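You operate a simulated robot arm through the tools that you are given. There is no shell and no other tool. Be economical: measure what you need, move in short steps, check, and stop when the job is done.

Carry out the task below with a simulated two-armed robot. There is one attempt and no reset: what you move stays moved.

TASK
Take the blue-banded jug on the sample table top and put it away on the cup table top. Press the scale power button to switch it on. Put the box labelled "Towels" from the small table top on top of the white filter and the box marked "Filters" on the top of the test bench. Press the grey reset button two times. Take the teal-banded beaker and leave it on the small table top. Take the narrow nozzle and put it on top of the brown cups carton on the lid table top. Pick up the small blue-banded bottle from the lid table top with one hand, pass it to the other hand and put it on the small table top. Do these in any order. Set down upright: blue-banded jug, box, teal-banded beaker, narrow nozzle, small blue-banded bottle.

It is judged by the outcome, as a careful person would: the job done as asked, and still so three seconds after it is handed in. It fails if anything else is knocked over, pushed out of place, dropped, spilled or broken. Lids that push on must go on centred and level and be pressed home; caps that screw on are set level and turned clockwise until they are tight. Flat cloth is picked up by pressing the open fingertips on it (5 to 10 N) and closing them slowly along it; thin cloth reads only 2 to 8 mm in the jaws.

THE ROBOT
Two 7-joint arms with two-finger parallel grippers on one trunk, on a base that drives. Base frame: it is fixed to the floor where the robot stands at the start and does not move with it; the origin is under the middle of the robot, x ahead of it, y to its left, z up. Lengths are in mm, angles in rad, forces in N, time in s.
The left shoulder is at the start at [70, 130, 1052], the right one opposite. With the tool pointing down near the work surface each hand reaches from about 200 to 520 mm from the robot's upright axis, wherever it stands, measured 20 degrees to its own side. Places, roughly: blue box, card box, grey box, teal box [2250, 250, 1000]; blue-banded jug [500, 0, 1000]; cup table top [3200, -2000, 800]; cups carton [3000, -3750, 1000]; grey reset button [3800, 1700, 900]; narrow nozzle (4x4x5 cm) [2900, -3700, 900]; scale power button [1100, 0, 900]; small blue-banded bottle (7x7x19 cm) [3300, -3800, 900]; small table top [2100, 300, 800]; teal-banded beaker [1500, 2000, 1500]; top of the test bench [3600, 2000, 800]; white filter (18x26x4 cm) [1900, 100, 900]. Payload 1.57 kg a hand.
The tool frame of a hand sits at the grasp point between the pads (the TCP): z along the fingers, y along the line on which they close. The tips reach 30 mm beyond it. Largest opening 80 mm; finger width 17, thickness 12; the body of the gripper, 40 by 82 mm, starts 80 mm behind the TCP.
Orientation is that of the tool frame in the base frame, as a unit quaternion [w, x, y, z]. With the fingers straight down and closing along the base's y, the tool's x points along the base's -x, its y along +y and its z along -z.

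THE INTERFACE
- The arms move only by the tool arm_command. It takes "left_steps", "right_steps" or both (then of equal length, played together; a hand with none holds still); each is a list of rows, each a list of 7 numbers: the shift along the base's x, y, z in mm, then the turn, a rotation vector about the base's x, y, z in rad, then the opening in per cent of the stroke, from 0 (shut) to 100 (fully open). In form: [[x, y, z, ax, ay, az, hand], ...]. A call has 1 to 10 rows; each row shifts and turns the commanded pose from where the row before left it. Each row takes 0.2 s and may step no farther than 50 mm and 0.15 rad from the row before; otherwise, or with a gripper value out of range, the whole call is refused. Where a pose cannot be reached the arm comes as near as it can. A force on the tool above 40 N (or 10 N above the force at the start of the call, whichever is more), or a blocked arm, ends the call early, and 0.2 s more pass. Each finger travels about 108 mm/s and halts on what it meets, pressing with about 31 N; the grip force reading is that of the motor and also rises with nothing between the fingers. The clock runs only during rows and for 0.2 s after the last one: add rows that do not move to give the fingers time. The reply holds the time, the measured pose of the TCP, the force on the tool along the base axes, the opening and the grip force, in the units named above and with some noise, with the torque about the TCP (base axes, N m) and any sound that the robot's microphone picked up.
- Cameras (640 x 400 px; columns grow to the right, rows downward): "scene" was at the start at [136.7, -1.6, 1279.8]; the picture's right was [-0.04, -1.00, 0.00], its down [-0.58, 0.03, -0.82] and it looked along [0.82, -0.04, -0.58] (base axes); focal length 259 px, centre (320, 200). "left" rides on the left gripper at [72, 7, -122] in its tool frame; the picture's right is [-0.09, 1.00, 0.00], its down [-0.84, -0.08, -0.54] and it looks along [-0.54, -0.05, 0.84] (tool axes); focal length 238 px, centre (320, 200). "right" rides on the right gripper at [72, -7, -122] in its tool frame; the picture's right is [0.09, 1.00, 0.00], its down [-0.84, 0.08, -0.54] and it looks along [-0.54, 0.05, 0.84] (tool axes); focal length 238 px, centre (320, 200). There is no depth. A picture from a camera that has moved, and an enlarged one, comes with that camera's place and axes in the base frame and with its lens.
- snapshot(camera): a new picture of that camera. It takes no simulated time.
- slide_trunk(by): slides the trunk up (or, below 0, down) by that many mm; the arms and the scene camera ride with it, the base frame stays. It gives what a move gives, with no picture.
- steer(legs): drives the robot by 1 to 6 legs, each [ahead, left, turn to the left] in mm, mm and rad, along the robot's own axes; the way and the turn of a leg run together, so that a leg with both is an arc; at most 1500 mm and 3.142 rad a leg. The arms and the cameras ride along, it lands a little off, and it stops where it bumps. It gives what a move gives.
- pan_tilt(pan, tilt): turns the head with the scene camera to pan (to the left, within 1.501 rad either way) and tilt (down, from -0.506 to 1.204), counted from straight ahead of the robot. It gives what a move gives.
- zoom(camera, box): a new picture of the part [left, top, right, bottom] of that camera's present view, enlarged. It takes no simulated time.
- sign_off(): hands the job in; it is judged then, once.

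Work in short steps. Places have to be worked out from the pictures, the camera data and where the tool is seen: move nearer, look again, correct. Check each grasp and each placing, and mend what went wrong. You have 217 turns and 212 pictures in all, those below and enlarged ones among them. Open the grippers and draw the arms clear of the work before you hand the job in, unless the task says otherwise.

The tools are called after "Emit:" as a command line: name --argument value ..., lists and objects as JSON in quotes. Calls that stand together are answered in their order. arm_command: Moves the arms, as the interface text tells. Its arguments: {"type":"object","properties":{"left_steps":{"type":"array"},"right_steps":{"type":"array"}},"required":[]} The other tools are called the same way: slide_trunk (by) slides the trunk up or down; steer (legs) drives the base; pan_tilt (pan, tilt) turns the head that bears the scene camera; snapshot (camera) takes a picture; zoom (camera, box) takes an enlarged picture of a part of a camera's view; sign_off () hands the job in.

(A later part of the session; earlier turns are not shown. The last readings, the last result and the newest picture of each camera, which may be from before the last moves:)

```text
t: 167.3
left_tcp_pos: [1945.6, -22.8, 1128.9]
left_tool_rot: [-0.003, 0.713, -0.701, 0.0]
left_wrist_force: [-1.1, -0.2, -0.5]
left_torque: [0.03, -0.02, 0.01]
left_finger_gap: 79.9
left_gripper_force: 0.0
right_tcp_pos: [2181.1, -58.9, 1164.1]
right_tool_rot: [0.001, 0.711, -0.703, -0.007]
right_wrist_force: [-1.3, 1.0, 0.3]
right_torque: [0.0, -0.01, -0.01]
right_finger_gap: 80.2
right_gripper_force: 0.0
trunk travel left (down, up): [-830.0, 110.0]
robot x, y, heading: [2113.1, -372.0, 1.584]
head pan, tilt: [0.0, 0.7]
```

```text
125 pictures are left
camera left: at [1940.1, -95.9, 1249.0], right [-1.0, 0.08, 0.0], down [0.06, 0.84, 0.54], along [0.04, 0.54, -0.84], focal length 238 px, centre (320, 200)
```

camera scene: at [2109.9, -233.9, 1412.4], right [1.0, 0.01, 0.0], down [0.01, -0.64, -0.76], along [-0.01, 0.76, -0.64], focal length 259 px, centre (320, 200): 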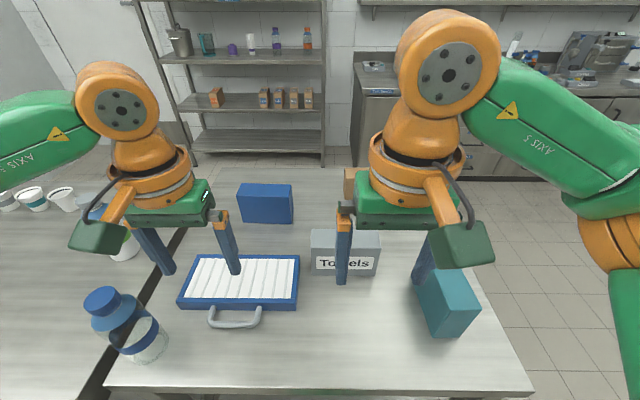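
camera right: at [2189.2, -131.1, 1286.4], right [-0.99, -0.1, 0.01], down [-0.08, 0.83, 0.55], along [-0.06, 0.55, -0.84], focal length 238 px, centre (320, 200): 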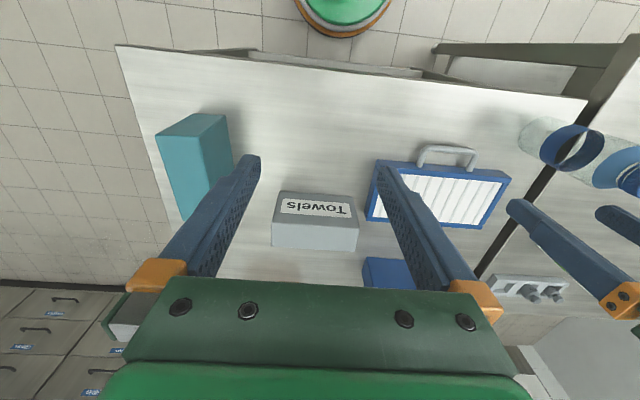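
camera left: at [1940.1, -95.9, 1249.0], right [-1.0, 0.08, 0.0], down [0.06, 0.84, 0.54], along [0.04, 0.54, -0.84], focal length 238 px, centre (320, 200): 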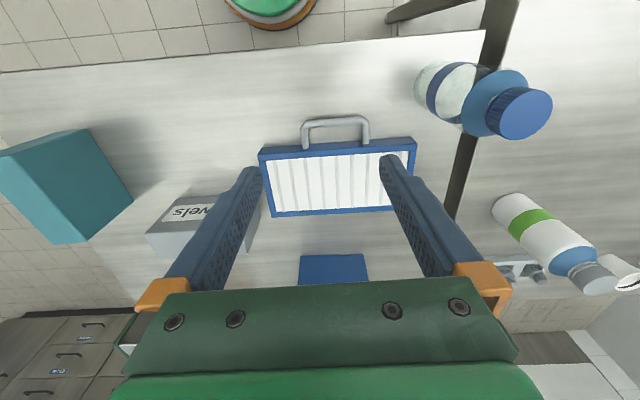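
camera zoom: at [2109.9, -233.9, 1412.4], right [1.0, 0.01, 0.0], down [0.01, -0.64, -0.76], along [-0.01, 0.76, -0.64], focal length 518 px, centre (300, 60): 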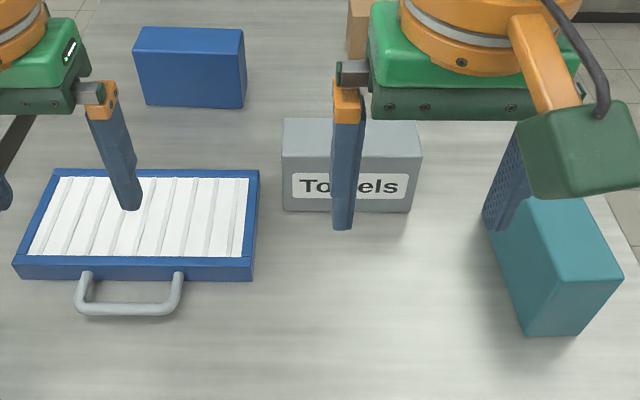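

Towels box ≈[2165, 175], 161×60 mm, top z≈949. I rotate the right hand to close along y and bring the base in closer.

Emit:
arm_command --right_steps '[[0, 0, 0, 0, 0, -0.15, 100], [0, 0, 0, 0, 0, -0.15, 100], [0, 0, 0, 0, 0, -0.15, 100], [0, 0, 0, 0, 0, -0.15, 100], [0, 0, 0, 0, 0, -0.15, 100], [0, 0, 0, 0, 0, -0.15, 100], [0, 0, 0, 0, 0, -0.15, 100], [0, 0, 0, 0, 0, -0.15, 100], [0, 0, 0, 0, 0, -0.15, 100], [0, 0, 0, 0, 0, -0.15, 100]]'

Emit:
steer --legs '[[0, 75, -0.013], [25, 0, 0]]'

Emit:
steer --legs '[[25, 0, 0]]'

```text
t: 169.5
left_tcp_pos: [1944.4, -24.3, 1128.5]
left_tool_rot: [-0.002, 0.713, -0.701, 0.001]
left_wrist_force: [-0.6, 0.9, 0.9]
left_torque: [0.0, 0.02, 0.0]
left_finger_gap: 79.9
left_gripper_force: 0.1
right_tcp_pos: [2181.6, -59.3, 1164.4]
right_tool_rot: [0.003, -0.04, 0.999, 0.005]
right_wrist_force: [-1.5, -0.6, 0.1]
right_torque: [0.01, -0.02, -0.01]
right_finger_gap: 80.0
right_gripper_force: 0.0
trunk travel left (down, up): [-830.0, 110.0]
robot x, y, heading: [2115.1, -370.9, 1.581]
head pan, tilt: [0.0, 0.7]
```

```text
t: 170.9
left_tcp_pos: [1875.6, -3.0, 1130.7]
left_tool_rot: [-0.005, 0.709, -0.706, 0.0]
left_wrist_force: [1.0, 0.7, -0.4]
left_torque: [0.03, -0.02, -0.01]
left_finger_gap: 80.2
left_gripper_force: 0.1
right_tcp_pos: [2109.7, -39.2, 1167.0]
right_tool_rot: [0.003, -0.035, 0.999, 0.007]
right_wrist_force: [0.0, -1.1, 0.4]
right_torque: [0.06, 0.03, 0.01]
right_finger_gap: 79.9
right_gripper_force: 0.1
trunk travel left (down, up): [-830.0, 110.0]
robot x, y, heading: [2040.6, -346.8, 1.571]
head pan, tilt: [0.0, 0.7]
```

```text
t: 171.7
left_tcp_pos: [1876.6, 23.4, 1131.0]
left_tool_rot: [-0.003, 0.709, -0.706, -0.001]
left_wrist_force: [0.3, -1.9, 0.8]
left_torque: [0.05, -0.01, 0.01]
left_finger_gap: 79.9
left_gripper_force: 0.1
right_tcp_pos: [2111.9, -16.3, 1165.6]
right_tool_rot: [0.004, -0.034, 0.999, 0.007]
right_wrist_force: [-0.2, -0.1, 0.4]
right_torque: [0.06, 0.05, 0.01]
right_finger_gap: 80.0
right_gripper_force: 0.1
trunk travel left (down, up): [-830.0, 110.0]
robot x, y, heading: [2036.2, -322.1, 1.571]
head pan, tilt: [0.0, 0.7]
```

No bump. I take the hand over the box.

Emit:
arm_command --right_steps '[[9, 32, -26, 0, 0, -0.03, 100], [9, 32, -26, 0, 0, -0.04, 100], [9, 32, -26, 0, 0, 0, 100], [9, 32, -26, 0, 0, 0, 100], [9, 32, -26, 0, 0, 0, 100], [8, 31, -25, 0, 0, 0, 100], [0, 0, 0, 0, 0, 0, 100]]'

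Emit:
snapshot --camera "right"

Emit:
zoom --camera "scene" --box '[250, 170, 490, 350]'

```text
t: 173.3
left_tcp_pos: [1876.8, 27.3, 1128.7]
left_tool_rot: [-0.003, 0.708, -0.706, 0.0]
left_wrist_force: [0.3, -0.3, 0.6]
left_torque: [0.02, 0.04, 0.02]
left_finger_gap: 80.1
left_gripper_force: 0.1
right_tcp_pos: [2166.3, 167.1, 1014.6]
right_tool_rot: [0.003, 0.0, 1.0, 0.005]
right_wrist_force: [1.2, 0.0, 0.2]
right_torque: [0.0, 0.03, -0.02]
right_finger_gap: 79.6
right_gripper_force: 0.1
right hand out of reach, approached as far as the arm can: row 6
trunk travel left (down, up): [-830.0, 110.0]
robot x, y, heading: [2038.3, -319.5, 1.571]
head pan, tilt: [0.0, 0.7]
```

```text
124 pictures are left
camera right: at [2093.2, 159.2, 1136.5], right [-0.09, 1.0, 0.01], down [0.83, 0.07, 0.55], along [0.55, 0.06, -0.84], focal length 238 px, centre (320, 200)
```

right: 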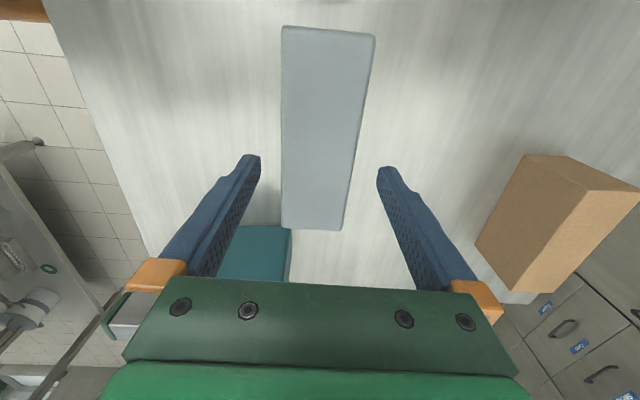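

```text
2.22 times, centred on (370, 260) of scene
camera zoom: at [2039.3, -184.6, 1412.5], right [1.0, 0.0, 0.0], down [0.0, -0.64, -0.77], along [0.0, 0.77, -0.64], focal length 576 px, centre (209, 67)
```

zoom: 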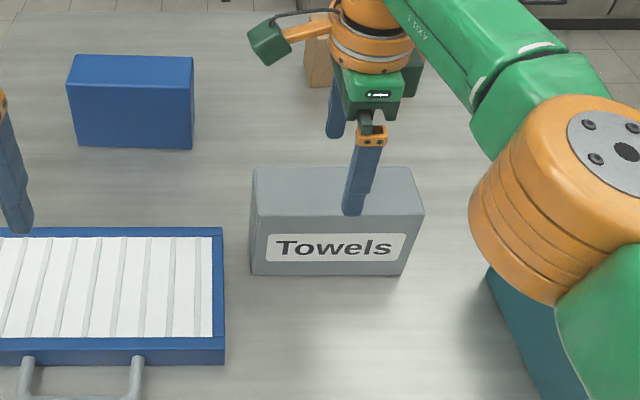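

Box is centred between the fingers (9 mm each side). I lower with the trunk to keep the reach.

Emit:
slide_trunk --by -60

Emit:
snapshot --camera "right"

```text
t: 174.3
left_tcp_pos: [1875.8, 26.6, 1068.9]
left_tool_rot: [-0.001, 0.709, -0.705, 0.0]
left_wrist_force: [1.3, -0.5, -1.1]
left_torque: [0.01, -0.01, 0.0]
left_finger_gap: 79.7
left_gripper_force: 0.0
right_tcp_pos: [2164.8, 166.8, 954.4]
right_tool_rot: [0.003, 0.0, 1.0, 0.004]
right_wrist_force: [0.6, -0.1, 0.3]
right_torque: [0.02, -0.02, -0.02]
right_finger_gap: 79.9
right_gripper_force: 0.1
trunk travel left (down, up): [-770.0, 170.0]
robot x, y, heading: [2040.0, -321.1, 1.572]
head pan, tilt: [0.0, 0.7]
```

```text
122 pictures are left
camera right: at [2092.1, 159.4, 1076.6], right [-0.09, 1.0, 0.01], down [0.83, 0.07, 0.55], along [0.55, 0.06, -0.84], focal length 238 px, centre (320, 200)
```

right: 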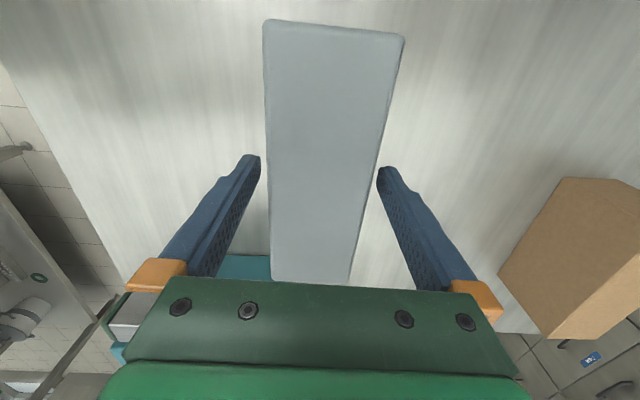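

Fingers straddle the box. Down another 48 mm, then close.

Emit:
slide_trunk --by -48

Emit:
arm_command --right_steps '[[0, 0, 0, 0, 0, 0, 85], [0, 0, 0, 0, 0, 0, 70], [0, 0, 0, 0, 0, 0, 55], [0, 0, 0, 0, 0, 0, 50], [0, 0, 0, 0, 0, 0, 50]]'

```text
t: 175.2
left_tcp_pos: [1876.3, 27.2, 1021.4]
left_tool_rot: [-0.003, 0.709, -0.705, 0.0]
left_wrist_force: [-0.2, 0.3, 0.1]
left_torque: [-0.01, -0.02, -0.01]
left_finger_gap: 80.1
left_gripper_force: 0.0
right_tcp_pos: [2165.6, 166.1, 907.0]
right_tool_rot: [0.003, 0.0, 1.0, 0.004]
right_wrist_force: [-0.1, -0.3, -0.4]
right_torque: [-0.02, -0.02, -0.05]
right_finger_gap: 79.7
right_gripper_force: 0.0
trunk travel left (down, up): [-722.0, 218.0]
robot x, y, heading: [2040.8, -322.3, 1.568]
head pan, tilt: [0.0, 0.7]
```

```text
t: 176.4
left_tcp_pos: [1875.3, 28.3, 1021.7]
left_tool_rot: [-0.001, 0.709, -0.705, 0.001]
left_wrist_force: [-0.3, 0.0, 0.3]
left_torque: [0.02, 0.0, -0.02]
left_finger_gap: 80.3
left_gripper_force: 0.0
right_tcp_pos: [2164.9, 166.8, 907.2]
right_tool_rot: [0.003, 0.0, 1.0, 0.005]
right_wrist_force: [0.1, 0.7, 1.6]
right_torque: [-0.11, 0.07, 0.01]
right_finger_gap: 59.9
right_gripper_force: 30.4
trunk travel left (down, up): [-722.0, 218.0]
robot x, y, heading: [2042.1, -319.7, 1.572]
head pan, tilt: [0.0, 0.7]
```

Gripped (59.9 mm). I lift with the trunk 110 mm and check.

Emit:
slide_trunk --by 110

Emit:
arm_command --left_steps '[[0, -40, 20, 0, 0, 0, 100], [0, -40, 20, 0, 0, 0, 100], [0, 0, 0, 0, 0, 0, 100]]' --right_steps '[[0, -27, 0, 0, 0, 0, 50], [0, -26, 0, 0, 0, 0, 50], [0, 0, 0, 0, 0, 0, 50]]'

Emit:
snapshot --camera "scene"

```text
t: 177.9
left_tcp_pos: [1876.7, 28.1, 1131.0]
left_tool_rot: [-0.002, 0.709, -0.705, 0.001]
left_wrist_force: [0.0, 0.6, 0.6]
left_torque: [-0.04, 0.02, -0.03]
left_finger_gap: 80.1
left_gripper_force: 0.1
right_tcp_pos: [2165.0, 168.8, 1016.4]
right_tool_rot: [0.003, 0.0, 1.0, 0.004]
right_wrist_force: [-0.5, -0.1, -3.1]
right_torque: [0.01, 0.05, 0.0]
right_finger_gap: 59.7
right_gripper_force: 31.2
trunk travel left (down, up): [-832.0, 108.0]
robot x, y, heading: [2040.3, -320.7, 1.57]
head pan, tilt: [0.0, 0.7]
```

```text
t: 178.7
left_tcp_pos: [1875.8, -49.8, 1168.8]
left_tool_rot: [-0.003, 0.709, -0.705, 0.0]
left_wrist_force: [0.3, 1.4, -0.5]
left_torque: [-0.04, -0.04, 0.02]
left_finger_gap: 79.9
left_gripper_force: 0.2
right_tcp_pos: [2163.0, 116.2, 1016.7]
right_tool_rot: [0.003, 0.001, 1.0, 0.004]
right_wrist_force: [0.4, 0.4, -3.1]
right_torque: [-0.02, -0.01, -0.03]
right_finger_gap: 59.5
right_gripper_force: 30.8
trunk travel left (down, up): [-832.0, 108.0]
robot x, y, heading: [2042.4, -322.2, 1.571]
head pan, tilt: [0.0, 0.7]
```

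```text
121 pictures are left
camera scene: at [2037.3, -182.2, 1414.2], right [1.0, 0.0, 0.0], down [0.0, -0.65, -0.76], along [0.0, 0.76, -0.65], focal length 259 px, centre (320, 200)
```

scene: 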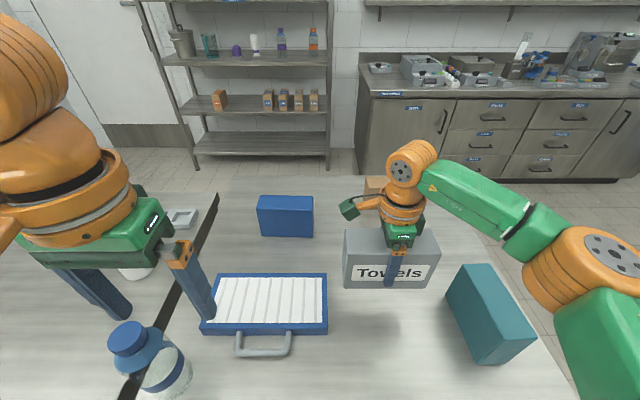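

Box is held level. The sample-table corner limits strafing, so I move the base 100 mm left and will use the arm for the rest.

Emit:
steer --legs '[[0, 100, 0]]'

Emit:
arm_command --left_steps '[[-30, -15, 0, 0, 0, 0, 100], [-30, -15, 0, 0, 0, 0, 100], [0, 0, 0, 0, 0, 0, 100], [0, 0, 0, 0, 0, 0, 100], [0, 0, 0, 0, 0, 0, 100]]' --right_steps '[[-35, 0, 0, 0, 0, 0, 50], [-35, 0, 0, 0, 0, 0, 50], [-35, 0, 0, 0, 0, 0, 50], [-33, -2, 0, 0, 0, 0, 50], [0, 0, 0, 0, 0, 0, 50]]'

Emit:
snapshot --camera "scene"

Emit:
snapshot --camera "right"

```text
t: 179.8
left_tcp_pos: [1779.7, -51.3, 1170.7]
left_tool_rot: [0.0, 0.709, -0.706, 0.0]
left_wrist_force: [-0.3, 0.5, 0.6]
left_torque: [0.02, 0.02, 0.02]
left_finger_gap: 80.4
left_gripper_force: 0.0
right_tcp_pos: [2066.5, 116.2, 1016.1]
right_tool_rot: [0.002, 0.001, 1.0, 0.005]
right_wrist_force: [0.0, 0.2, -2.8]
right_torque: [-0.02, 0.02, -0.01]
right_finger_gap: 59.8
right_gripper_force: 31.4
trunk travel left (down, up): [-832.0, 108.0]
robot x, y, heading: [1935.9, -320.0, 1.574]
head pan, tilt: [0.0, 0.7]
```

```text
t: 181.0
left_tcp_pos: [1716.6, -81.3, 1173.1]
left_tool_rot: [-0.002, 0.708, -0.706, 0.0]
left_wrist_force: [1.2, 0.0, 0.5]
left_torque: [0.0, 0.05, -0.03]
left_finger_gap: 79.8
left_gripper_force: 0.1
right_tcp_pos: [1923.3, 112.2, 1019.3]
right_tool_rot: [0.003, 0.0, 1.0, 0.005]
right_wrist_force: [-0.9, 0.0, -2.1]
right_torque: [0.01, 0.04, 0.03]
right_finger_gap: 59.7
right_gripper_force: 30.6
trunk travel left (down, up): [-832.0, 108.0]
robot x, y, heading: [1935.1, -320.8, 1.567]
head pan, tilt: [0.0, 0.7]
```

```text
120 pictures are left
camera scene: at [1936.7, -184.2, 1414.4], right [1.0, 0.0, 0.0], down [0.0, -0.64, -0.76], along [0.0, 0.76, -0.64], focal length 259 px, centre (320, 200)
```

scene: 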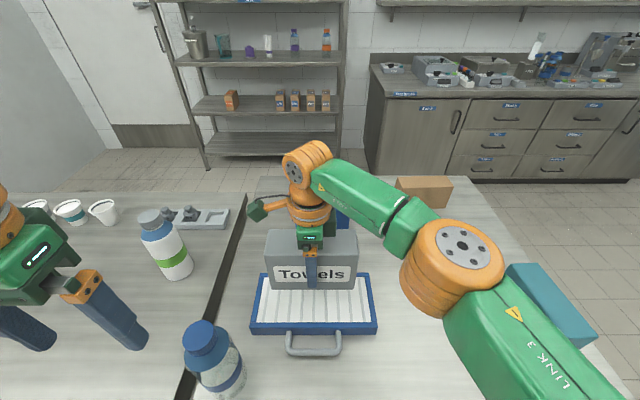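

```text
119 pictures are left
camera right: at [1851.3, 103.7, 1140.2], right [-0.09, 1.0, 0.01], down [0.83, 0.07, 0.55], along [0.55, 0.06, -0.84], focal length 238 px, centre (320, 200)
```

right: 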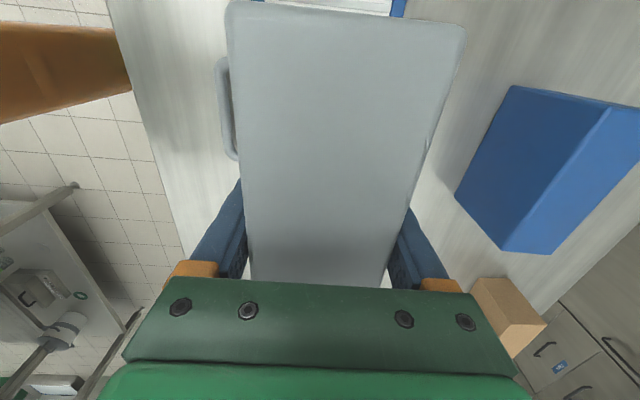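

Filter centre ≈[1926, 117]; I shift 4 mm and lower with the trunk 60 mm.

Emit:
arm_command --right_steps '[[2, 4, 0, 0, 0, 0, 50], [0, 0, 0, 0, 0, 0, 50]]'

Emit:
slide_trunk --by -55

Emit:
zoom --camera "scene" --box '[220, 200, 420, 360]'

```text
t: 181.6
left_tcp_pos: [1715.6, -81.4, 1170.1]
left_tool_rot: [-0.003, 0.708, -0.706, 0.001]
left_wrist_force: [-0.2, 0.4, -0.7]
left_torque: [-0.01, 0.02, 0.04]
left_finger_gap: 80.0
left_gripper_force: 0.0
right_tcp_pos: [1925.3, 117.2, 1016.7]
right_tool_rot: [0.004, 0.001, 1.0, 0.005]
right_wrist_force: [0.2, -0.8, -3.2]
right_torque: [-0.03, 0.02, -0.01]
right_finger_gap: 59.9
right_gripper_force: 30.8
trunk travel left (down, up): [-832.0, 108.0]
robot x, y, heading: [1940.2, -319.5, 1.572]
head pan, tilt: [0.0, 0.7]
```

```text
t: 182.6
left_tcp_pos: [1714.6, -81.9, 1115.9]
left_tool_rot: [-0.002, 0.708, -0.706, 0.001]
left_wrist_force: [0.6, -0.2, 0.0]
left_torque: [0.01, -0.01, -0.02]
left_finger_gap: 80.0
left_gripper_force: 0.0
right_tcp_pos: [1926.0, 116.7, 962.8]
right_tool_rot: [0.004, 0.0, 1.0, 0.004]
right_wrist_force: [-0.4, 1.2, -2.8]
right_torque: [0.07, 0.01, 0.03]
right_finger_gap: 59.9
right_gripper_force: 30.6
trunk travel left (down, up): [-777.0, 163.0]
robot x, y, heading: [1936.0, -320.8, 1.564]
head pan, tilt: [0.0, 0.7]
```

```text
2.50 times, centred on (320, 280) of scene
camera zoom: at [1936.4, -183.8, 1359.4], right [1.0, 0.0, 0.0], down [0.0, -0.64, -0.76], along [0.0, 0.76, -0.64], focal length 648 px, centre (320, 0)
```

zoom: 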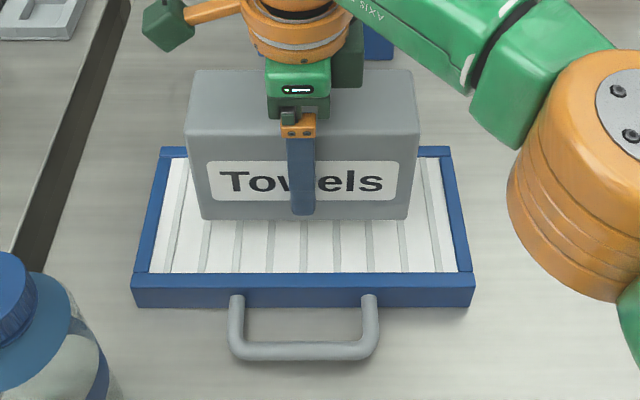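

Well aligned. Lower in small steps until contact.

Emit:
arm_command --right_steps '[[0, 0, -6, 0, 0, 0, 50], [0, 0, -5, 0, 0, 0, 50], [0, 0, -3, 0, 0, 0, 50], [0, 0, -3, 0, 0, 0, 50], [0, 0, -2, 0, 0, 0, 50], [0, 0, -2, 0, 0, 0, 50], [0, 0, -2, 0, 0, 0, 50], [0, 0, 0, 0, 0, 0, 50]]'

```text
t: 184.4
left_tcp_pos: [1715.8, -82.9, 1116.9]
left_tool_rot: [-0.002, 0.709, -0.706, 0.001]
left_wrist_force: [0.3, 0.9, -0.3]
left_torque: [0.0, 0.02, 0.0]
left_finger_gap: 80.1
left_gripper_force: 0.1
right_tcp_pos: [1925.5, 114.0, 942.1]
right_tool_rot: [0.003, 0.001, 1.0, 0.005]
right_wrist_force: [0.2, 6.3, 26.2]
right_torque: [-0.43, 0.01, -0.01]
right_finger_gap: 59.8
right_gripper_force: 31.4
trunk travel left (down, up): [-777.0, 163.0]
robot x, y, heading: [1938.2, -322.1, 1.565]
head pan, tilt: [0.0, 0.7]
```

Contact. I ease 2 mm and release.

Emit:
arm_command --right_steps '[[0, 0, 2, 0, 0, 0, 50], [0, 0, 0, 0, 0, 0, 78], [0, 0, 0, 0, 0, 0, 88], [0, 0, 0, 0, 0, 0, 100], [0, 0, 0, 0, 0, 0, 100]]'

Emit:
zoom --camera "scene" --box '[220, 200, 420, 360]'

```text
t: 185.6
left_tcp_pos: [1715.3, -83.0, 1115.7]
left_tool_rot: [-0.002, 0.709, -0.706, 0.001]
left_wrist_force: [-0.1, -0.2, -0.7]
left_torque: [-0.01, -0.02, 0.0]
left_finger_gap: 80.3
left_gripper_force: 0.0
right_tcp_pos: [1926.6, 115.4, 941.5]
right_tool_rot: [0.004, 0.0, 1.0, 0.005]
right_wrist_force: [-0.2, 0.3, 0.2]
right_torque: [-0.03, 0.02, -0.04]
right_finger_gap: 79.9
right_gripper_force: 0.1
trunk travel left (down, up): [-777.0, 163.0]
robot x, y, heading: [1938.6, -320.7, 1.573]
head pan, tilt: [0.0, 0.7]
```

```text
2.50 times, centred on (320, 280) of scene
camera zoom: at [1936.4, -184.3, 1359.4], right [1.0, 0.0, 0.0], down [0.0, -0.64, -0.76], along [0.0, 0.76, -0.64], focal length 648 px, centre (320, 0)
```

zoom: 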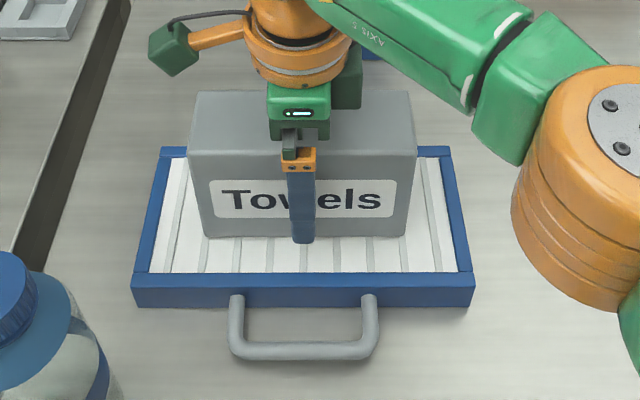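

Towels box is placed. I lift straight up with the trunk, then retract the hand over the clear zone.

Emit:
slide_trunk --by 130

Emit:
arm_command --right_steps '[[30, -35, 0, 0, 0, 0, 100], [35, -30, 0, 0, 0, 0, 100], [35, -30, 0, 0, 0, 0, 100], [35, -30, 0, 0, 0, 0, 100], [0, 0, 0, 0, 0, 0, 100]]'

Emit:
snapshot --camera "scene"

```text
t: 187.2
left_tcp_pos: [1716.1, -81.7, 1245.9]
left_tool_rot: [-0.001, 0.708, -0.706, 0.001]
left_wrist_force: [-0.1, -0.6, 0.6]
left_torque: [0.04, 0.0, 0.03]
left_finger_gap: 80.1
left_gripper_force: 0.2
right_tcp_pos: [1924.7, 115.7, 1070.9]
right_tool_rot: [0.003, -0.001, 1.0, 0.004]
right_wrist_force: [0.8, 0.1, -0.3]
right_torque: [0.0, -0.01, -0.01]
right_finger_gap: 80.0
right_gripper_force: 0.0
trunk travel left (down, up): [-907.0, 33.0]
robot x, y, heading: [1938.8, -321.4, 1.565]
head pan, tilt: [0.0, 0.7]
```

```text
t: 188.4
left_tcp_pos: [1716.6, -82.4, 1247.0]
left_tool_rot: [-0.002, 0.708, -0.706, 0.001]
left_wrist_force: [-0.6, -0.2, 0.3]
left_torque: [-0.01, 0.01, -0.03]
left_finger_gap: 80.1
left_gripper_force: 0.0
right_tcp_pos: [2060.1, -9.0, 1070.3]
right_tool_rot: [0.003, 0.0, 1.0, 0.004]
right_wrist_force: [-0.4, -0.9, 0.3]
right_torque: [-0.02, -0.02, 0.02]
right_finger_gap: 80.3
right_gripper_force: 0.1
trunk travel left (down, up): [-907.0, 33.0]
robot x, y, heading: [1938.1, -321.5, 1.569]
head pan, tilt: [0.0, 0.7]
```

```text
116 pictures are left
camera scene: at [1936.6, -184.1, 1489.4], right [1.0, 0.0, 0.0], down [0.0, -0.64, -0.76], along [0.0, 0.76, -0.64], focal length 259 px, centre (320, 200)
```

scene: 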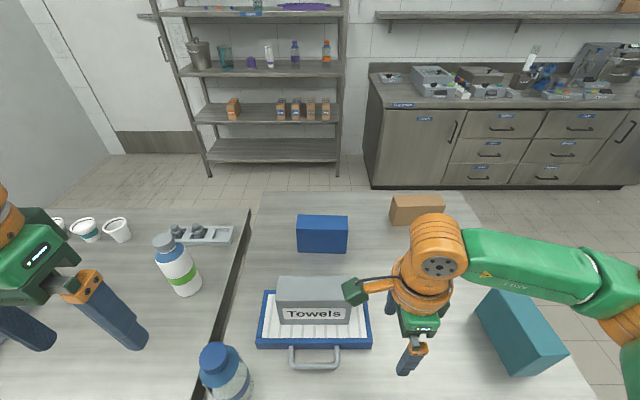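

Now I go round the east side of the small table and look at the other boxes' labels.

Emit:
steer --legs '[[-200, 0, 0], [0, -1050, 0], [750, 0, 0]]'

Emit:
pan_tilt --pan 1.4 --tilt 0.6

Emit:
snapshot --camera "scene"

```text
t: 198.8
left_tcp_pos: [2765.6, 486.9, 1246.1]
left_tool_rot: [-0.002, 0.713, -0.701, 0.0]
left_wrist_force: [0.6, 0.6, -0.3]
left_torque: [0.01, -0.03, 0.02]
left_finger_gap: 80.1
left_gripper_force: 0.0
right_tcp_pos: [3109.7, 562.7, 1069.5]
right_tool_rot: [0.003, -0.007, 1.0, 0.005]
right_wrist_force: [0.4, 0.0, 0.7]
right_torque: [-0.04, -0.02, 0.02]
right_finger_gap: 79.6
right_gripper_force: 0.2
trunk travel left (down, up): [-907.0, 33.0]
robot x, y, heading: [2989.9, 251.2, 1.58]
head pan, tilt: [0.0, 0.7]
```

```text
t: 200.3
left_tcp_pos: [2766.4, 487.8, 1246.7]
left_tool_rot: [-0.002, 0.712, -0.702, 0.001]
left_wrist_force: [-0.8, 0.8, 0.0]
left_torque: [0.0, -0.02, 0.02]
left_finger_gap: 80.0
left_gripper_force: 0.0
right_tcp_pos: [3108.2, 564.9, 1068.8]
right_tool_rot: [0.004, -0.006, 1.0, 0.004]
right_wrist_force: [-0.3, 0.3, -0.1]
right_torque: [0.0, -0.03, -0.05]
right_finger_gap: 79.9
right_gripper_force: 0.1
trunk travel left (down, up): [-907.0, 33.0]
robot x, y, heading: [2991.4, 253.4, 1.584]
head pan, tilt: [1.4, 0.6]
```

```text
115 pictures are left
camera scene: at [2901.5, 317.7, 1498.1], right [0.16, 0.99, 0.0], down [0.56, -0.09, -0.82], along [-0.81, 0.13, -0.57], focal length 259 px, centre (320, 200)
```

scene: 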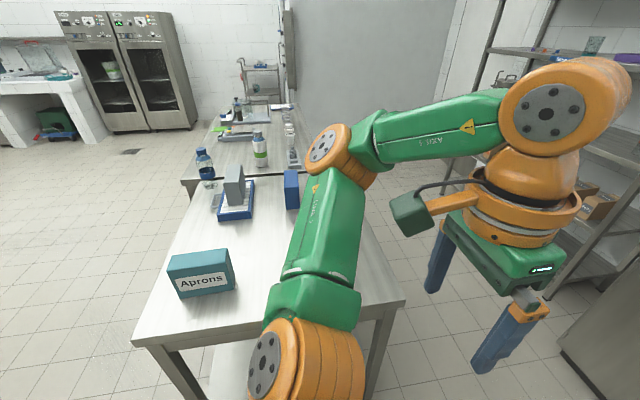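

Teal box is "Aprons". I go further north to see the blue and card boxes.

Emit:
steer --legs '[[450, 0, 0], [0, 0, 0.9]]'

Emit:
pan_tilt --pan 1.2 --tilt 0.6

Emit:
snapshot --camera "scene"

```text
t: 205.4
left_tcp_pos: [2661.4, 675.2, 1246.1]
left_tool_rot: [-0.002, 0.948, -0.318, 0.0]
left_wrist_force: [0.1, -0.6, 0.3]
left_torque: [0.03, 0.04, -0.02]
left_finger_gap: 80.1
left_gripper_force: 0.2
right_tcp_pos: [2811.1, 991.9, 1070.2]
right_tool_rot: [0.001, -0.443, 0.897, 0.006]
right_wrist_force: [0.1, 0.5, 0.0]
right_torque: [-0.01, 0.01, 0.02]
right_finger_gap: 80.0
right_gripper_force: 0.1
trunk travel left (down, up): [-907.0, 33.0]
robot x, y, heading: [2985.3, 705.9, 2.489]
head pan, tilt: [1.4, 0.6]
```

```text
t: 206.1
left_tcp_pos: [2660.8, 674.2, 1245.7]
left_tool_rot: [-0.001, 0.948, -0.319, 0.0]
left_wrist_force: [-0.1, 0.0, 0.2]
left_torque: [0.0, 0.0, 0.01]
left_finger_gap: 80.1
left_gripper_force: 0.1
right_tcp_pos: [2810.2, 992.4, 1069.6]
right_tool_rot: [0.001, -0.443, 0.897, 0.006]
right_wrist_force: [-1.1, 0.1, 0.4]
right_torque: [-0.01, -0.02, 0.0]
right_finger_gap: 79.9
right_gripper_force: 0.0
trunk travel left (down, up): [-907.0, 33.0]
robot x, y, heading: [2982.2, 704.8, 2.49]
head pan, tilt: [1.201, 0.6]
```

```text
114 pictures are left
camera scene: at [2868.8, 692.2, 1498.1], right [-0.52, 0.85, 0.0], down [0.48, 0.29, -0.83], along [-0.7, -0.43, -0.56], focal length 259 px, centre (320, 200)
```

scene: 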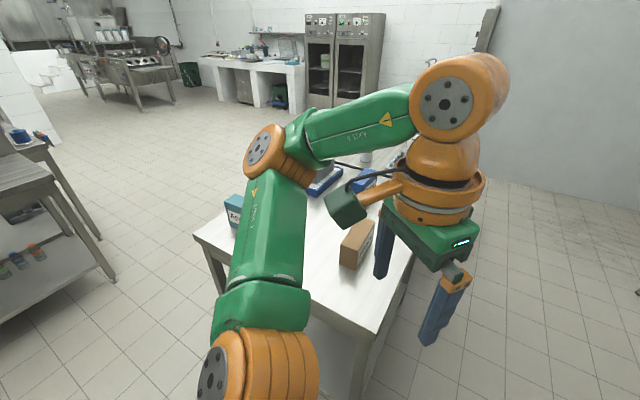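

I drive to the north side of the small table and face it.

Emit:
steer --legs '[[767, 202, 0], [0, 0, 2.22]]'

Emit:
pan_tilt --pan 0.0 --tilt 0.6

Emit:
snapshot --camera "scene"

```text
t: 215.6
left_tcp_pos: [2484.5, 761.2, 1246.2]
left_tool_rot: [0.0, 0.704, 0.711, -0.002]
left_wrist_force: [-0.4, -0.4, 0.5]
left_torque: [-0.01, -0.03, 0.0]
left_finger_gap: 80.1
left_gripper_force: 0.0
right_tcp_pos: [2139.1, 686.0, 1068.8]
right_tool_rot: [0.004, 1.0, 0.002, -0.003]
right_wrist_force: [0.1, -0.8, -0.1]
right_torque: [-0.01, 0.0, -0.02]
right_finger_gap: 79.9
right_gripper_force: 0.0
trunk travel left (down, up): [-907.0, 33.0]
robot x, y, heading: [2263.2, 998.2, -1.566]
head pan, tilt: [1.201, 0.6]
```

```text
t: 217.0
left_tcp_pos: [2483.4, 760.2, 1245.9]
left_tool_rot: [0.0, 0.704, 0.71, -0.002]
left_wrist_force: [-0.2, 0.0, 0.1]
left_torque: [0.04, -0.02, 0.02]
left_finger_gap: 79.8
left_gripper_force: 0.1
right_tcp_pos: [2139.9, 686.6, 1069.7]
right_tool_rot: [0.004, 1.0, 0.003, -0.003]
right_wrist_force: [0.6, 0.3, -0.4]
right_torque: [-0.01, 0.03, 0.01]
right_finger_gap: 80.1
right_gripper_force: 0.1
trunk travel left (down, up): [-907.0, 33.0]
robot x, y, heading: [2262.8, 1000.0, -1.567]
head pan, tilt: [0.0, 0.6]
```

```text
113 pictures are left
camera scene: at [2259.9, 863.0, 1498.1], right [-1.0, -0.01, 0.0], down [0.0, 0.57, -0.82], along [0.0, -0.82, -0.57], focal length 259 px, centre (320, 200)
```

scene: 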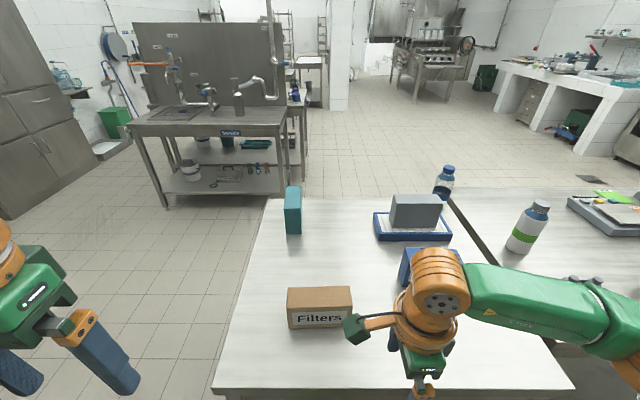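

The card box is "Filters". I zoom on it for dimensions.

Emit:
zoom --camera "scene" --box '[250, 250, 400, 350]'

Emit:
snapshot --camera "right"

```text
4.00 times, centred on (325, 300) of scene
camera zoom: at [2259.9, 863.0, 1498.1], right [-1.0, -0.01, 0.0], down [0.0, 0.57, -0.82], along [0.0, -0.82, -0.57], focal length 1037 px, centre (300, -200)
```

zoom: 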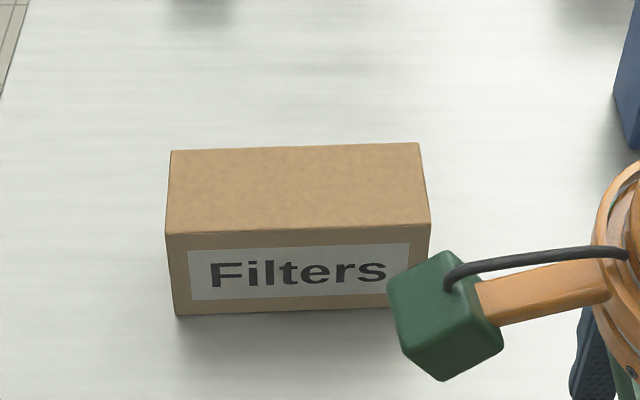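

```text
111 pictures are left
camera right: at [2212.8, 694.2, 1191.5], right [0.1, -1.0, 0.01], down [-0.83, -0.08, 0.55], along [-0.55, -0.06, -0.84], focal length 238 px, centre (320, 200)
```

right: 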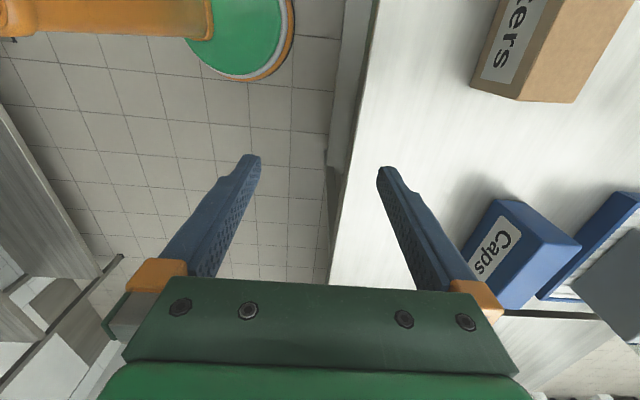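

Filters box centre ≈[2258, 472], ~160×58×97 mm, yaw ≈0.045. I position the base so the right hand can straddle it.

Emit:
steer --legs '[[0, 118, 0], [110, 0, 0]]'

Emit:
arm_command --right_steps '[[0, -25, 0, 0, 0, 0.02, 100], [0, -25, 0, 0, 0, 0.02, 100], [0, -25, 0, 0, 0, 0, 100], [0, -25, 0, 0, 0, 0, 100], [0, 0, 0, 0, 0, 0, 100]]'

Emit:
snapshot --camera "right"

Emit:
snapshot --camera "scene"

```text
t: 219.0
left_tcp_pos: [2601.8, 655.8, 1247.2]
left_tool_rot: [0.001, 0.704, 0.71, -0.004]
left_wrist_force: [-0.2, -0.2, -0.8]
left_torque: [0.02, 0.01, 0.04]
left_finger_gap: 80.1
left_gripper_force: 0.0
right_tcp_pos: [2258.5, 580.3, 1071.2]
right_tool_rot: [0.007, 1.0, 0.003, -0.004]
right_wrist_force: [0.7, -0.5, 0.2]
right_torque: [-0.01, 0.01, 0.04]
right_finger_gap: 79.7
right_gripper_force: 0.0
trunk travel left (down, up): [-907.0, 33.0]
robot x, y, heading: [2381.1, 887.2, -1.565]
head pan, tilt: [0.0, 0.6]
```

```text
t: 220.2
left_tcp_pos: [2600.9, 650.1, 1246.2]
left_tool_rot: [0.0, 0.704, 0.71, -0.003]
left_wrist_force: [0.1, 0.2, 0.7]
left_torque: [0.0, 0.0, 0.02]
left_finger_gap: 79.8
left_gripper_force: 0.1
right_tcp_pos: [2256.2, 475.9, 1069.6]
right_tool_rot: [0.005, 1.0, 0.023, -0.003]
right_wrist_force: [0.0, 0.7, -0.9]
right_torque: [0.02, -0.03, -0.02]
right_finger_gap: 80.1
right_gripper_force: 0.1
trunk travel left (down, up): [-907.0, 33.0]
robot x, y, heading: [2375.7, 894.2, -1.564]
head pan, tilt: [0.0, 0.6]
```

```text
110 pictures are left
camera right: at [2330.0, 487.7, 1191.7], right [0.14, -0.99, 0.01], down [-0.83, -0.11, 0.55], along [-0.54, -0.08, -0.84], focal length 238 px, centre (320, 200)
```

right: 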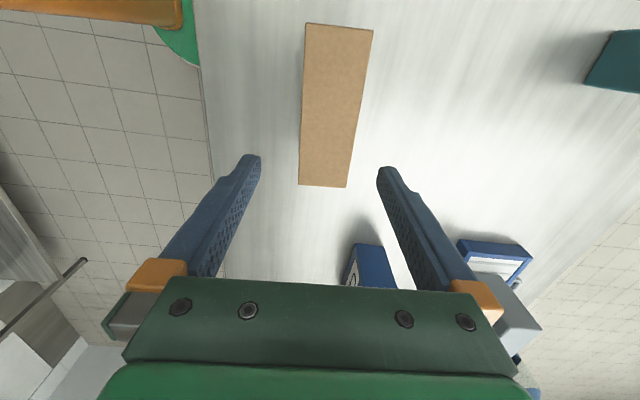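

```text
109 pictures are left
camera scene: at [2377.5, 753.2, 1498.2], right [-1.0, 0.0, 0.0], down [0.0, 0.56, -0.83], along [0.0, -0.83, -0.56], focal length 259 px, centre (320, 200)
```

scene: 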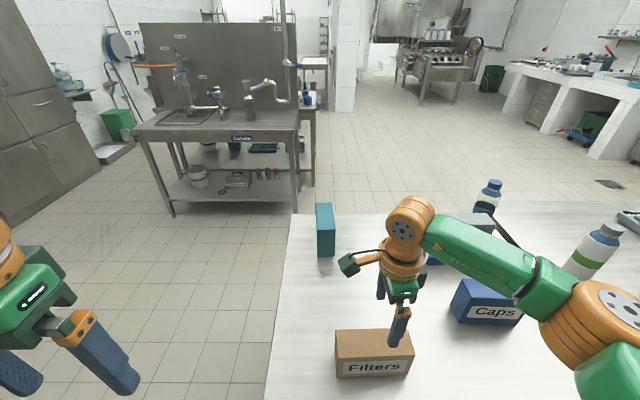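

Box centre ≈[2266, 467]; I nudge and lower by trunk, checking midway.

Emit:
arm_command --right_steps '[[6, -9, 0, 0, 0, 0, 100], [0, 0, 0, 0, 0, 0, 100]]'

Emit:
slide_trunk --by -95

Emit:
snapshot --camera "right"

```text
t: 220.8
left_tcp_pos: [2602.6, 650.3, 1245.6]
left_tool_rot: [0.0, 0.703, 0.711, -0.002]
left_wrist_force: [-0.4, -0.5, -0.6]
left_torque: [0.0, 0.02, -0.03]
left_finger_gap: 80.0
left_gripper_force: 0.2
right_tcp_pos: [2265.4, 466.7, 1069.8]
right_tool_rot: [0.004, 1.0, 0.023, -0.004]
right_wrist_force: [-0.2, -0.7, -1.2]
right_torque: [0.01, 0.04, 0.0]
right_finger_gap: 80.4
right_gripper_force: 0.1
trunk travel left (down, up): [-907.0, 33.0]
robot x, y, heading: [2383.3, 888.5, -1.572]
head pan, tilt: [0.0, 0.6]
```

```text
t: 222.1
left_tcp_pos: [2602.1, 650.7, 1150.8]
left_tool_rot: [0.0, 0.704, 0.711, -0.003]
left_wrist_force: [-1.0, 0.0, -1.5]
left_torque: [-0.01, 0.01, 0.01]
left_finger_gap: 80.1
left_gripper_force: 0.1
right_tcp_pos: [2263.9, 467.9, 974.6]
right_tool_rot: [0.005, 1.0, 0.022, -0.003]
right_wrist_force: [0.9, -0.2, 1.1]
right_torque: [0.0, -0.05, 0.01]
right_finger_gap: 79.9
right_gripper_force: 0.1
trunk travel left (down, up): [-812.0, 128.0]
robot x, y, heading: [2376.0, 889.9, -1.57]
head pan, tilt: [0.0, 0.6]
```

```text
108 pictures are left
camera right: at [2336.9, 478.1, 1096.7], right [0.14, -0.99, 0.01], down [-0.83, -0.11, 0.55], along [-0.54, -0.08, -0.84], focal length 238 px, centre (320, 200)
```

right: 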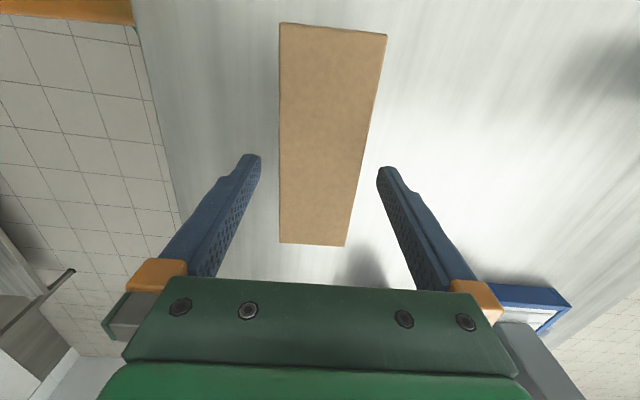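

Centred. I lower 78 mm and grip.

Emit:
slide_trunk --by -78

Emit:
arm_command --right_steps '[[0, 0, 0, 0, 0, 0, 85], [0, 0, 0, 0, 0, 0, 70], [0, 0, 0, 0, 0, 0, 55], [0, 0, 0, 0, 0, 0, 50], [0, 0, 0, 0, 0, 0, 50]]'

```text
t: 223.2
left_tcp_pos: [2602.8, 649.9, 1073.9]
left_tool_rot: [0.001, 0.704, 0.71, -0.003]
left_wrist_force: [0.8, 0.5, -0.5]
left_torque: [0.0, -0.01, 0.03]
left_finger_gap: 80.0
left_gripper_force: 0.1
right_tcp_pos: [2264.6, 466.8, 897.3]
right_tool_rot: [0.006, 1.0, 0.023, -0.004]
right_wrist_force: [-0.5, -0.9, 0.8]
right_torque: [-0.02, 0.0, 0.03]
right_finger_gap: 80.0
right_gripper_force: 0.1
trunk travel left (down, up): [-734.0, 206.0]
robot x, y, heading: [2380.4, 888.6, -1.57]
head pan, tilt: [0.0, 0.6]
```

```text
t: 224.4
left_tcp_pos: [2601.3, 650.1, 1073.1]
left_tool_rot: [0.0, 0.704, 0.711, -0.003]
left_wrist_force: [-0.3, -0.2, -0.2]
left_torque: [-0.02, -0.01, -0.03]
left_finger_gap: 80.3
left_gripper_force: 0.0
right_tcp_pos: [2264.8, 465.9, 897.8]
right_tool_rot: [0.004, 1.0, 0.023, -0.003]
right_wrist_force: [0.2, -1.0, 1.3]
right_torque: [0.11, -0.09, 0.02]
right_finger_gap: 59.8
right_gripper_force: 31.3
trunk travel left (down, up): [-734.0, 206.0]
robot x, y, heading: [2380.0, 889.2, -1.562]
head pan, tilt: [0.0, 0.6]
```

Held. I lift, back off a little, and turn toward the test bench to look.

Emit:
slide_trunk --by 180

Emit:
steer --legs '[[-120, 0, 0], [0, 0, 2.4]]'

Emit:
pan_tilt --pan 0.0 --tilt 0.4

Emit:
snapshot --camera "scene"

```text
t: 226.4
left_tcp_pos: [2601.7, 649.0, 1253.4]
left_tool_rot: [-0.001, 0.703, 0.711, -0.001]
left_wrist_force: [0.4, -0.3, 0.0]
left_torque: [0.01, 0.04, 0.04]
left_finger_gap: 79.8
left_gripper_force: 0.0
right_tcp_pos: [2264.8, 465.9, 1076.8]
right_tool_rot: [0.004, 1.0, 0.023, -0.003]
right_wrist_force: [0.2, 0.4, -2.3]
right_torque: [0.01, 0.01, 0.02]
right_finger_gap: 59.9
right_gripper_force: 30.8
trunk travel left (down, up): [-914.0, 26.0]
robot x, y, heading: [2377.8, 889.1, -1.568]
head pan, tilt: [0.0, 0.6]
```

```text
t: 233.4
left_tcp_pos: [2368.5, 1333.6, 1252.5]
left_tool_rot: [0.002, -0.416, 0.909, -0.002]
left_wrist_force: [-0.6, -0.3, 0.1]
left_torque: [-0.02, 0.01, -0.01]
left_finger_gap: 80.1
left_gripper_force: 0.0
right_tcp_pos: [2742.7, 1248.4, 1077.0]
right_tool_rot: [0.005, 0.333, 0.943, 0.003]
right_wrist_force: [-0.5, -0.4, -2.2]
right_torque: [0.0, -0.02, 0.0]
right_finger_gap: 59.8
right_gripper_force: 31.2
trunk travel left (down, up): [-914.0, 26.0]
robot x, y, heading: [2380.1, 1007.6, 0.849]
head pan, tilt: [0.0, 0.6]
```

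```text
t: 234.1
left_tcp_pos: [2369.9, 1334.5, 1252.5]
left_tool_rot: [0.001, -0.416, 0.909, -0.002]
left_wrist_force: [0.4, -0.7, 0.0]
left_torque: [0.03, -0.02, 0.01]
left_finger_gap: 80.2
left_gripper_force: 0.0
right_tcp_pos: [2742.8, 1248.9, 1077.2]
right_tool_rot: [0.004, 0.333, 0.943, 0.003]
right_wrist_force: [0.6, 0.1, -1.6]
right_torque: [-0.03, -0.01, 0.0]
right_finger_gap: 59.8
right_gripper_force: 30.7
trunk travel left (down, up): [-914.0, 26.0]
robot x, y, heading: [2379.0, 1005.2, 0.849]
head pan, tilt: [0.0, 0.4]
```

```text
107 pictures are left
camera scene: at [2471.1, 1117.7, 1523.2], right [0.75, -0.66, 0.0], down [-0.26, -0.29, -0.92], along [0.61, 0.69, -0.39], focal length 259 px, centre (320, 200)
```

scene: 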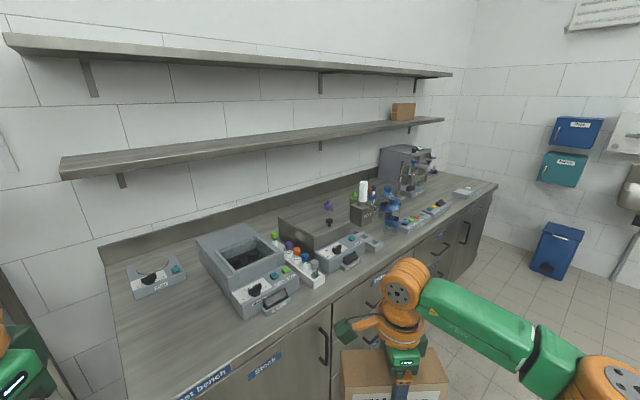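

Emit:
zoom --camera "scene" --box '[100, 180, 360, 360]'

Emit:
zoom --camera "scene" --box '[330, 130, 520, 270]'

```text
2.22 times, centred on (230, 270) of scene
camera zoom: at [2471.1, 1117.7, 1523.2], right [0.75, -0.66, 0.0], down [-0.26, -0.29, -0.92], along [0.61, 0.69, -0.39], focal length 576 px, centre (520, 44)
```

zoom: 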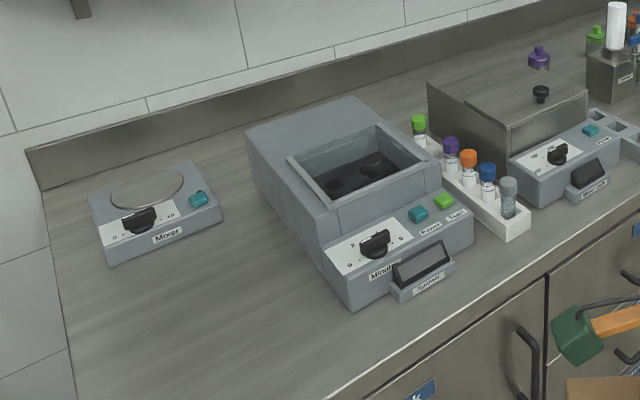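

```text
2.86 times, centred on (425, 200) of scene
camera zoom: at [2471.1, 1117.7, 1523.2], right [0.75, -0.66, 0.0], down [-0.26, -0.29, -0.92], along [0.61, 0.69, -0.39], focal length 741 px, centre (20, 200)
```

zoom: 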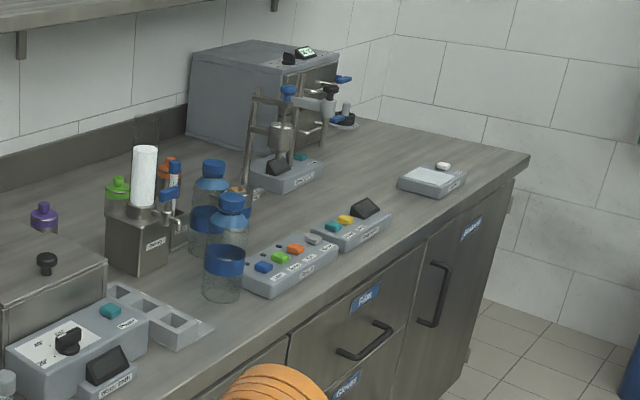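

The four-button panel with a grey button is near [3755, 1714]. Free bench area for the box is at the left end near [2560, 1790]. I turn to face the bench and approach.

Emit:
steer --legs '[[0, 0, 0.722], [300, -66, 0]]'

Emit:
pan_tilt --pan 0.0 --tilt 0.7

Emit:
snapshot --camera "scene"

Emit:
snapshot --camera "left"

```text
t: 238.2
left_tcp_pos: [2211.7, 1541.2, 1253.8]
left_tool_rot: [-0.004, 0.714, -0.7, 0.0]
left_wrist_force: [-0.9, 0.4, -0.5]
left_torque: [0.01, 0.0, 0.03]
left_finger_gap: 80.1
left_gripper_force: 0.1
right_tcp_pos: [2546.0, 1729.5, 1078.1]
right_tool_rot: [0.004, -0.029, 1.0, 0.006]
right_wrist_force: [-1.3, 0.2, -1.9]
right_torque: [0.01, -0.01, 0.0]
right_finger_gap: 60.0
right_gripper_force: 30.9
trunk travel left (down, up): [-914.0, 26.0]
robot x, y, heading: [2435.5, 1308.7, 1.593]
head pan, tilt: [0.0, 0.4]
```

```text
t: 239.0
left_tcp_pos: [2213.0, 1544.2, 1253.0]
left_tool_rot: [-0.002, 0.715, -0.699, 0.001]
left_wrist_force: [-0.5, 0.1, 1.1]
left_torque: [-0.01, -0.03, 0.02]
left_finger_gap: 80.3
left_gripper_force: 0.0
right_tcp_pos: [2547.5, 1732.2, 1076.9]
right_tool_rot: [0.004, -0.029, 1.0, 0.005]
right_wrist_force: [0.3, 0.5, -1.4]
right_torque: [-0.01, 0.0, -0.03]
right_finger_gap: 59.8
right_gripper_force: 31.1
trunk travel left (down, up): [-914.0, 26.0]
robot x, y, heading: [2437.6, 1306.8, 1.583]
head pan, tilt: [0.0, 0.7]
```

```text
104 pictures are left
camera scene: at [2434.8, 1446.4, 1496.4], right [1.0, 0.02, 0.0], down [0.01, -0.64, -0.77], along [-0.01, 0.76, -0.64], focal length 259 px, centre (320, 200)
```

scene: 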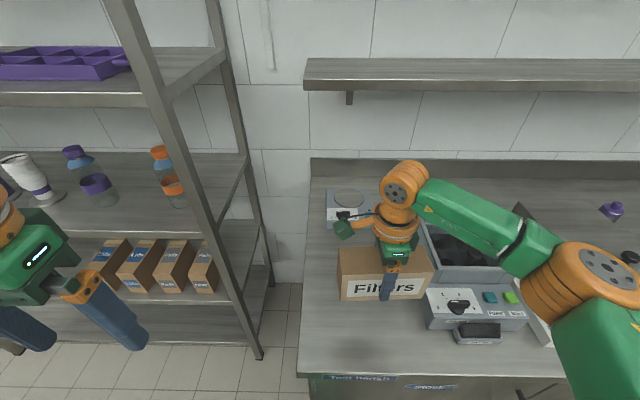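

```text
103 pictures are left
camera left: at [2207.4, 1472.4, 1373.4], right [-1.0, 0.07, 0.0], down [0.06, 0.84, 0.54], along [0.04, 0.54, -0.84], focal length 238 px, centre (320, 200)
```

left: 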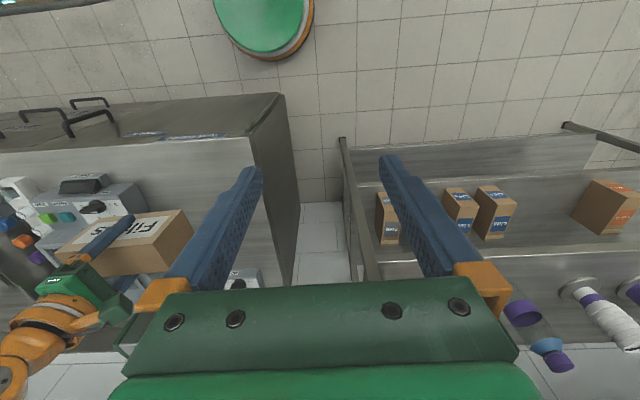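

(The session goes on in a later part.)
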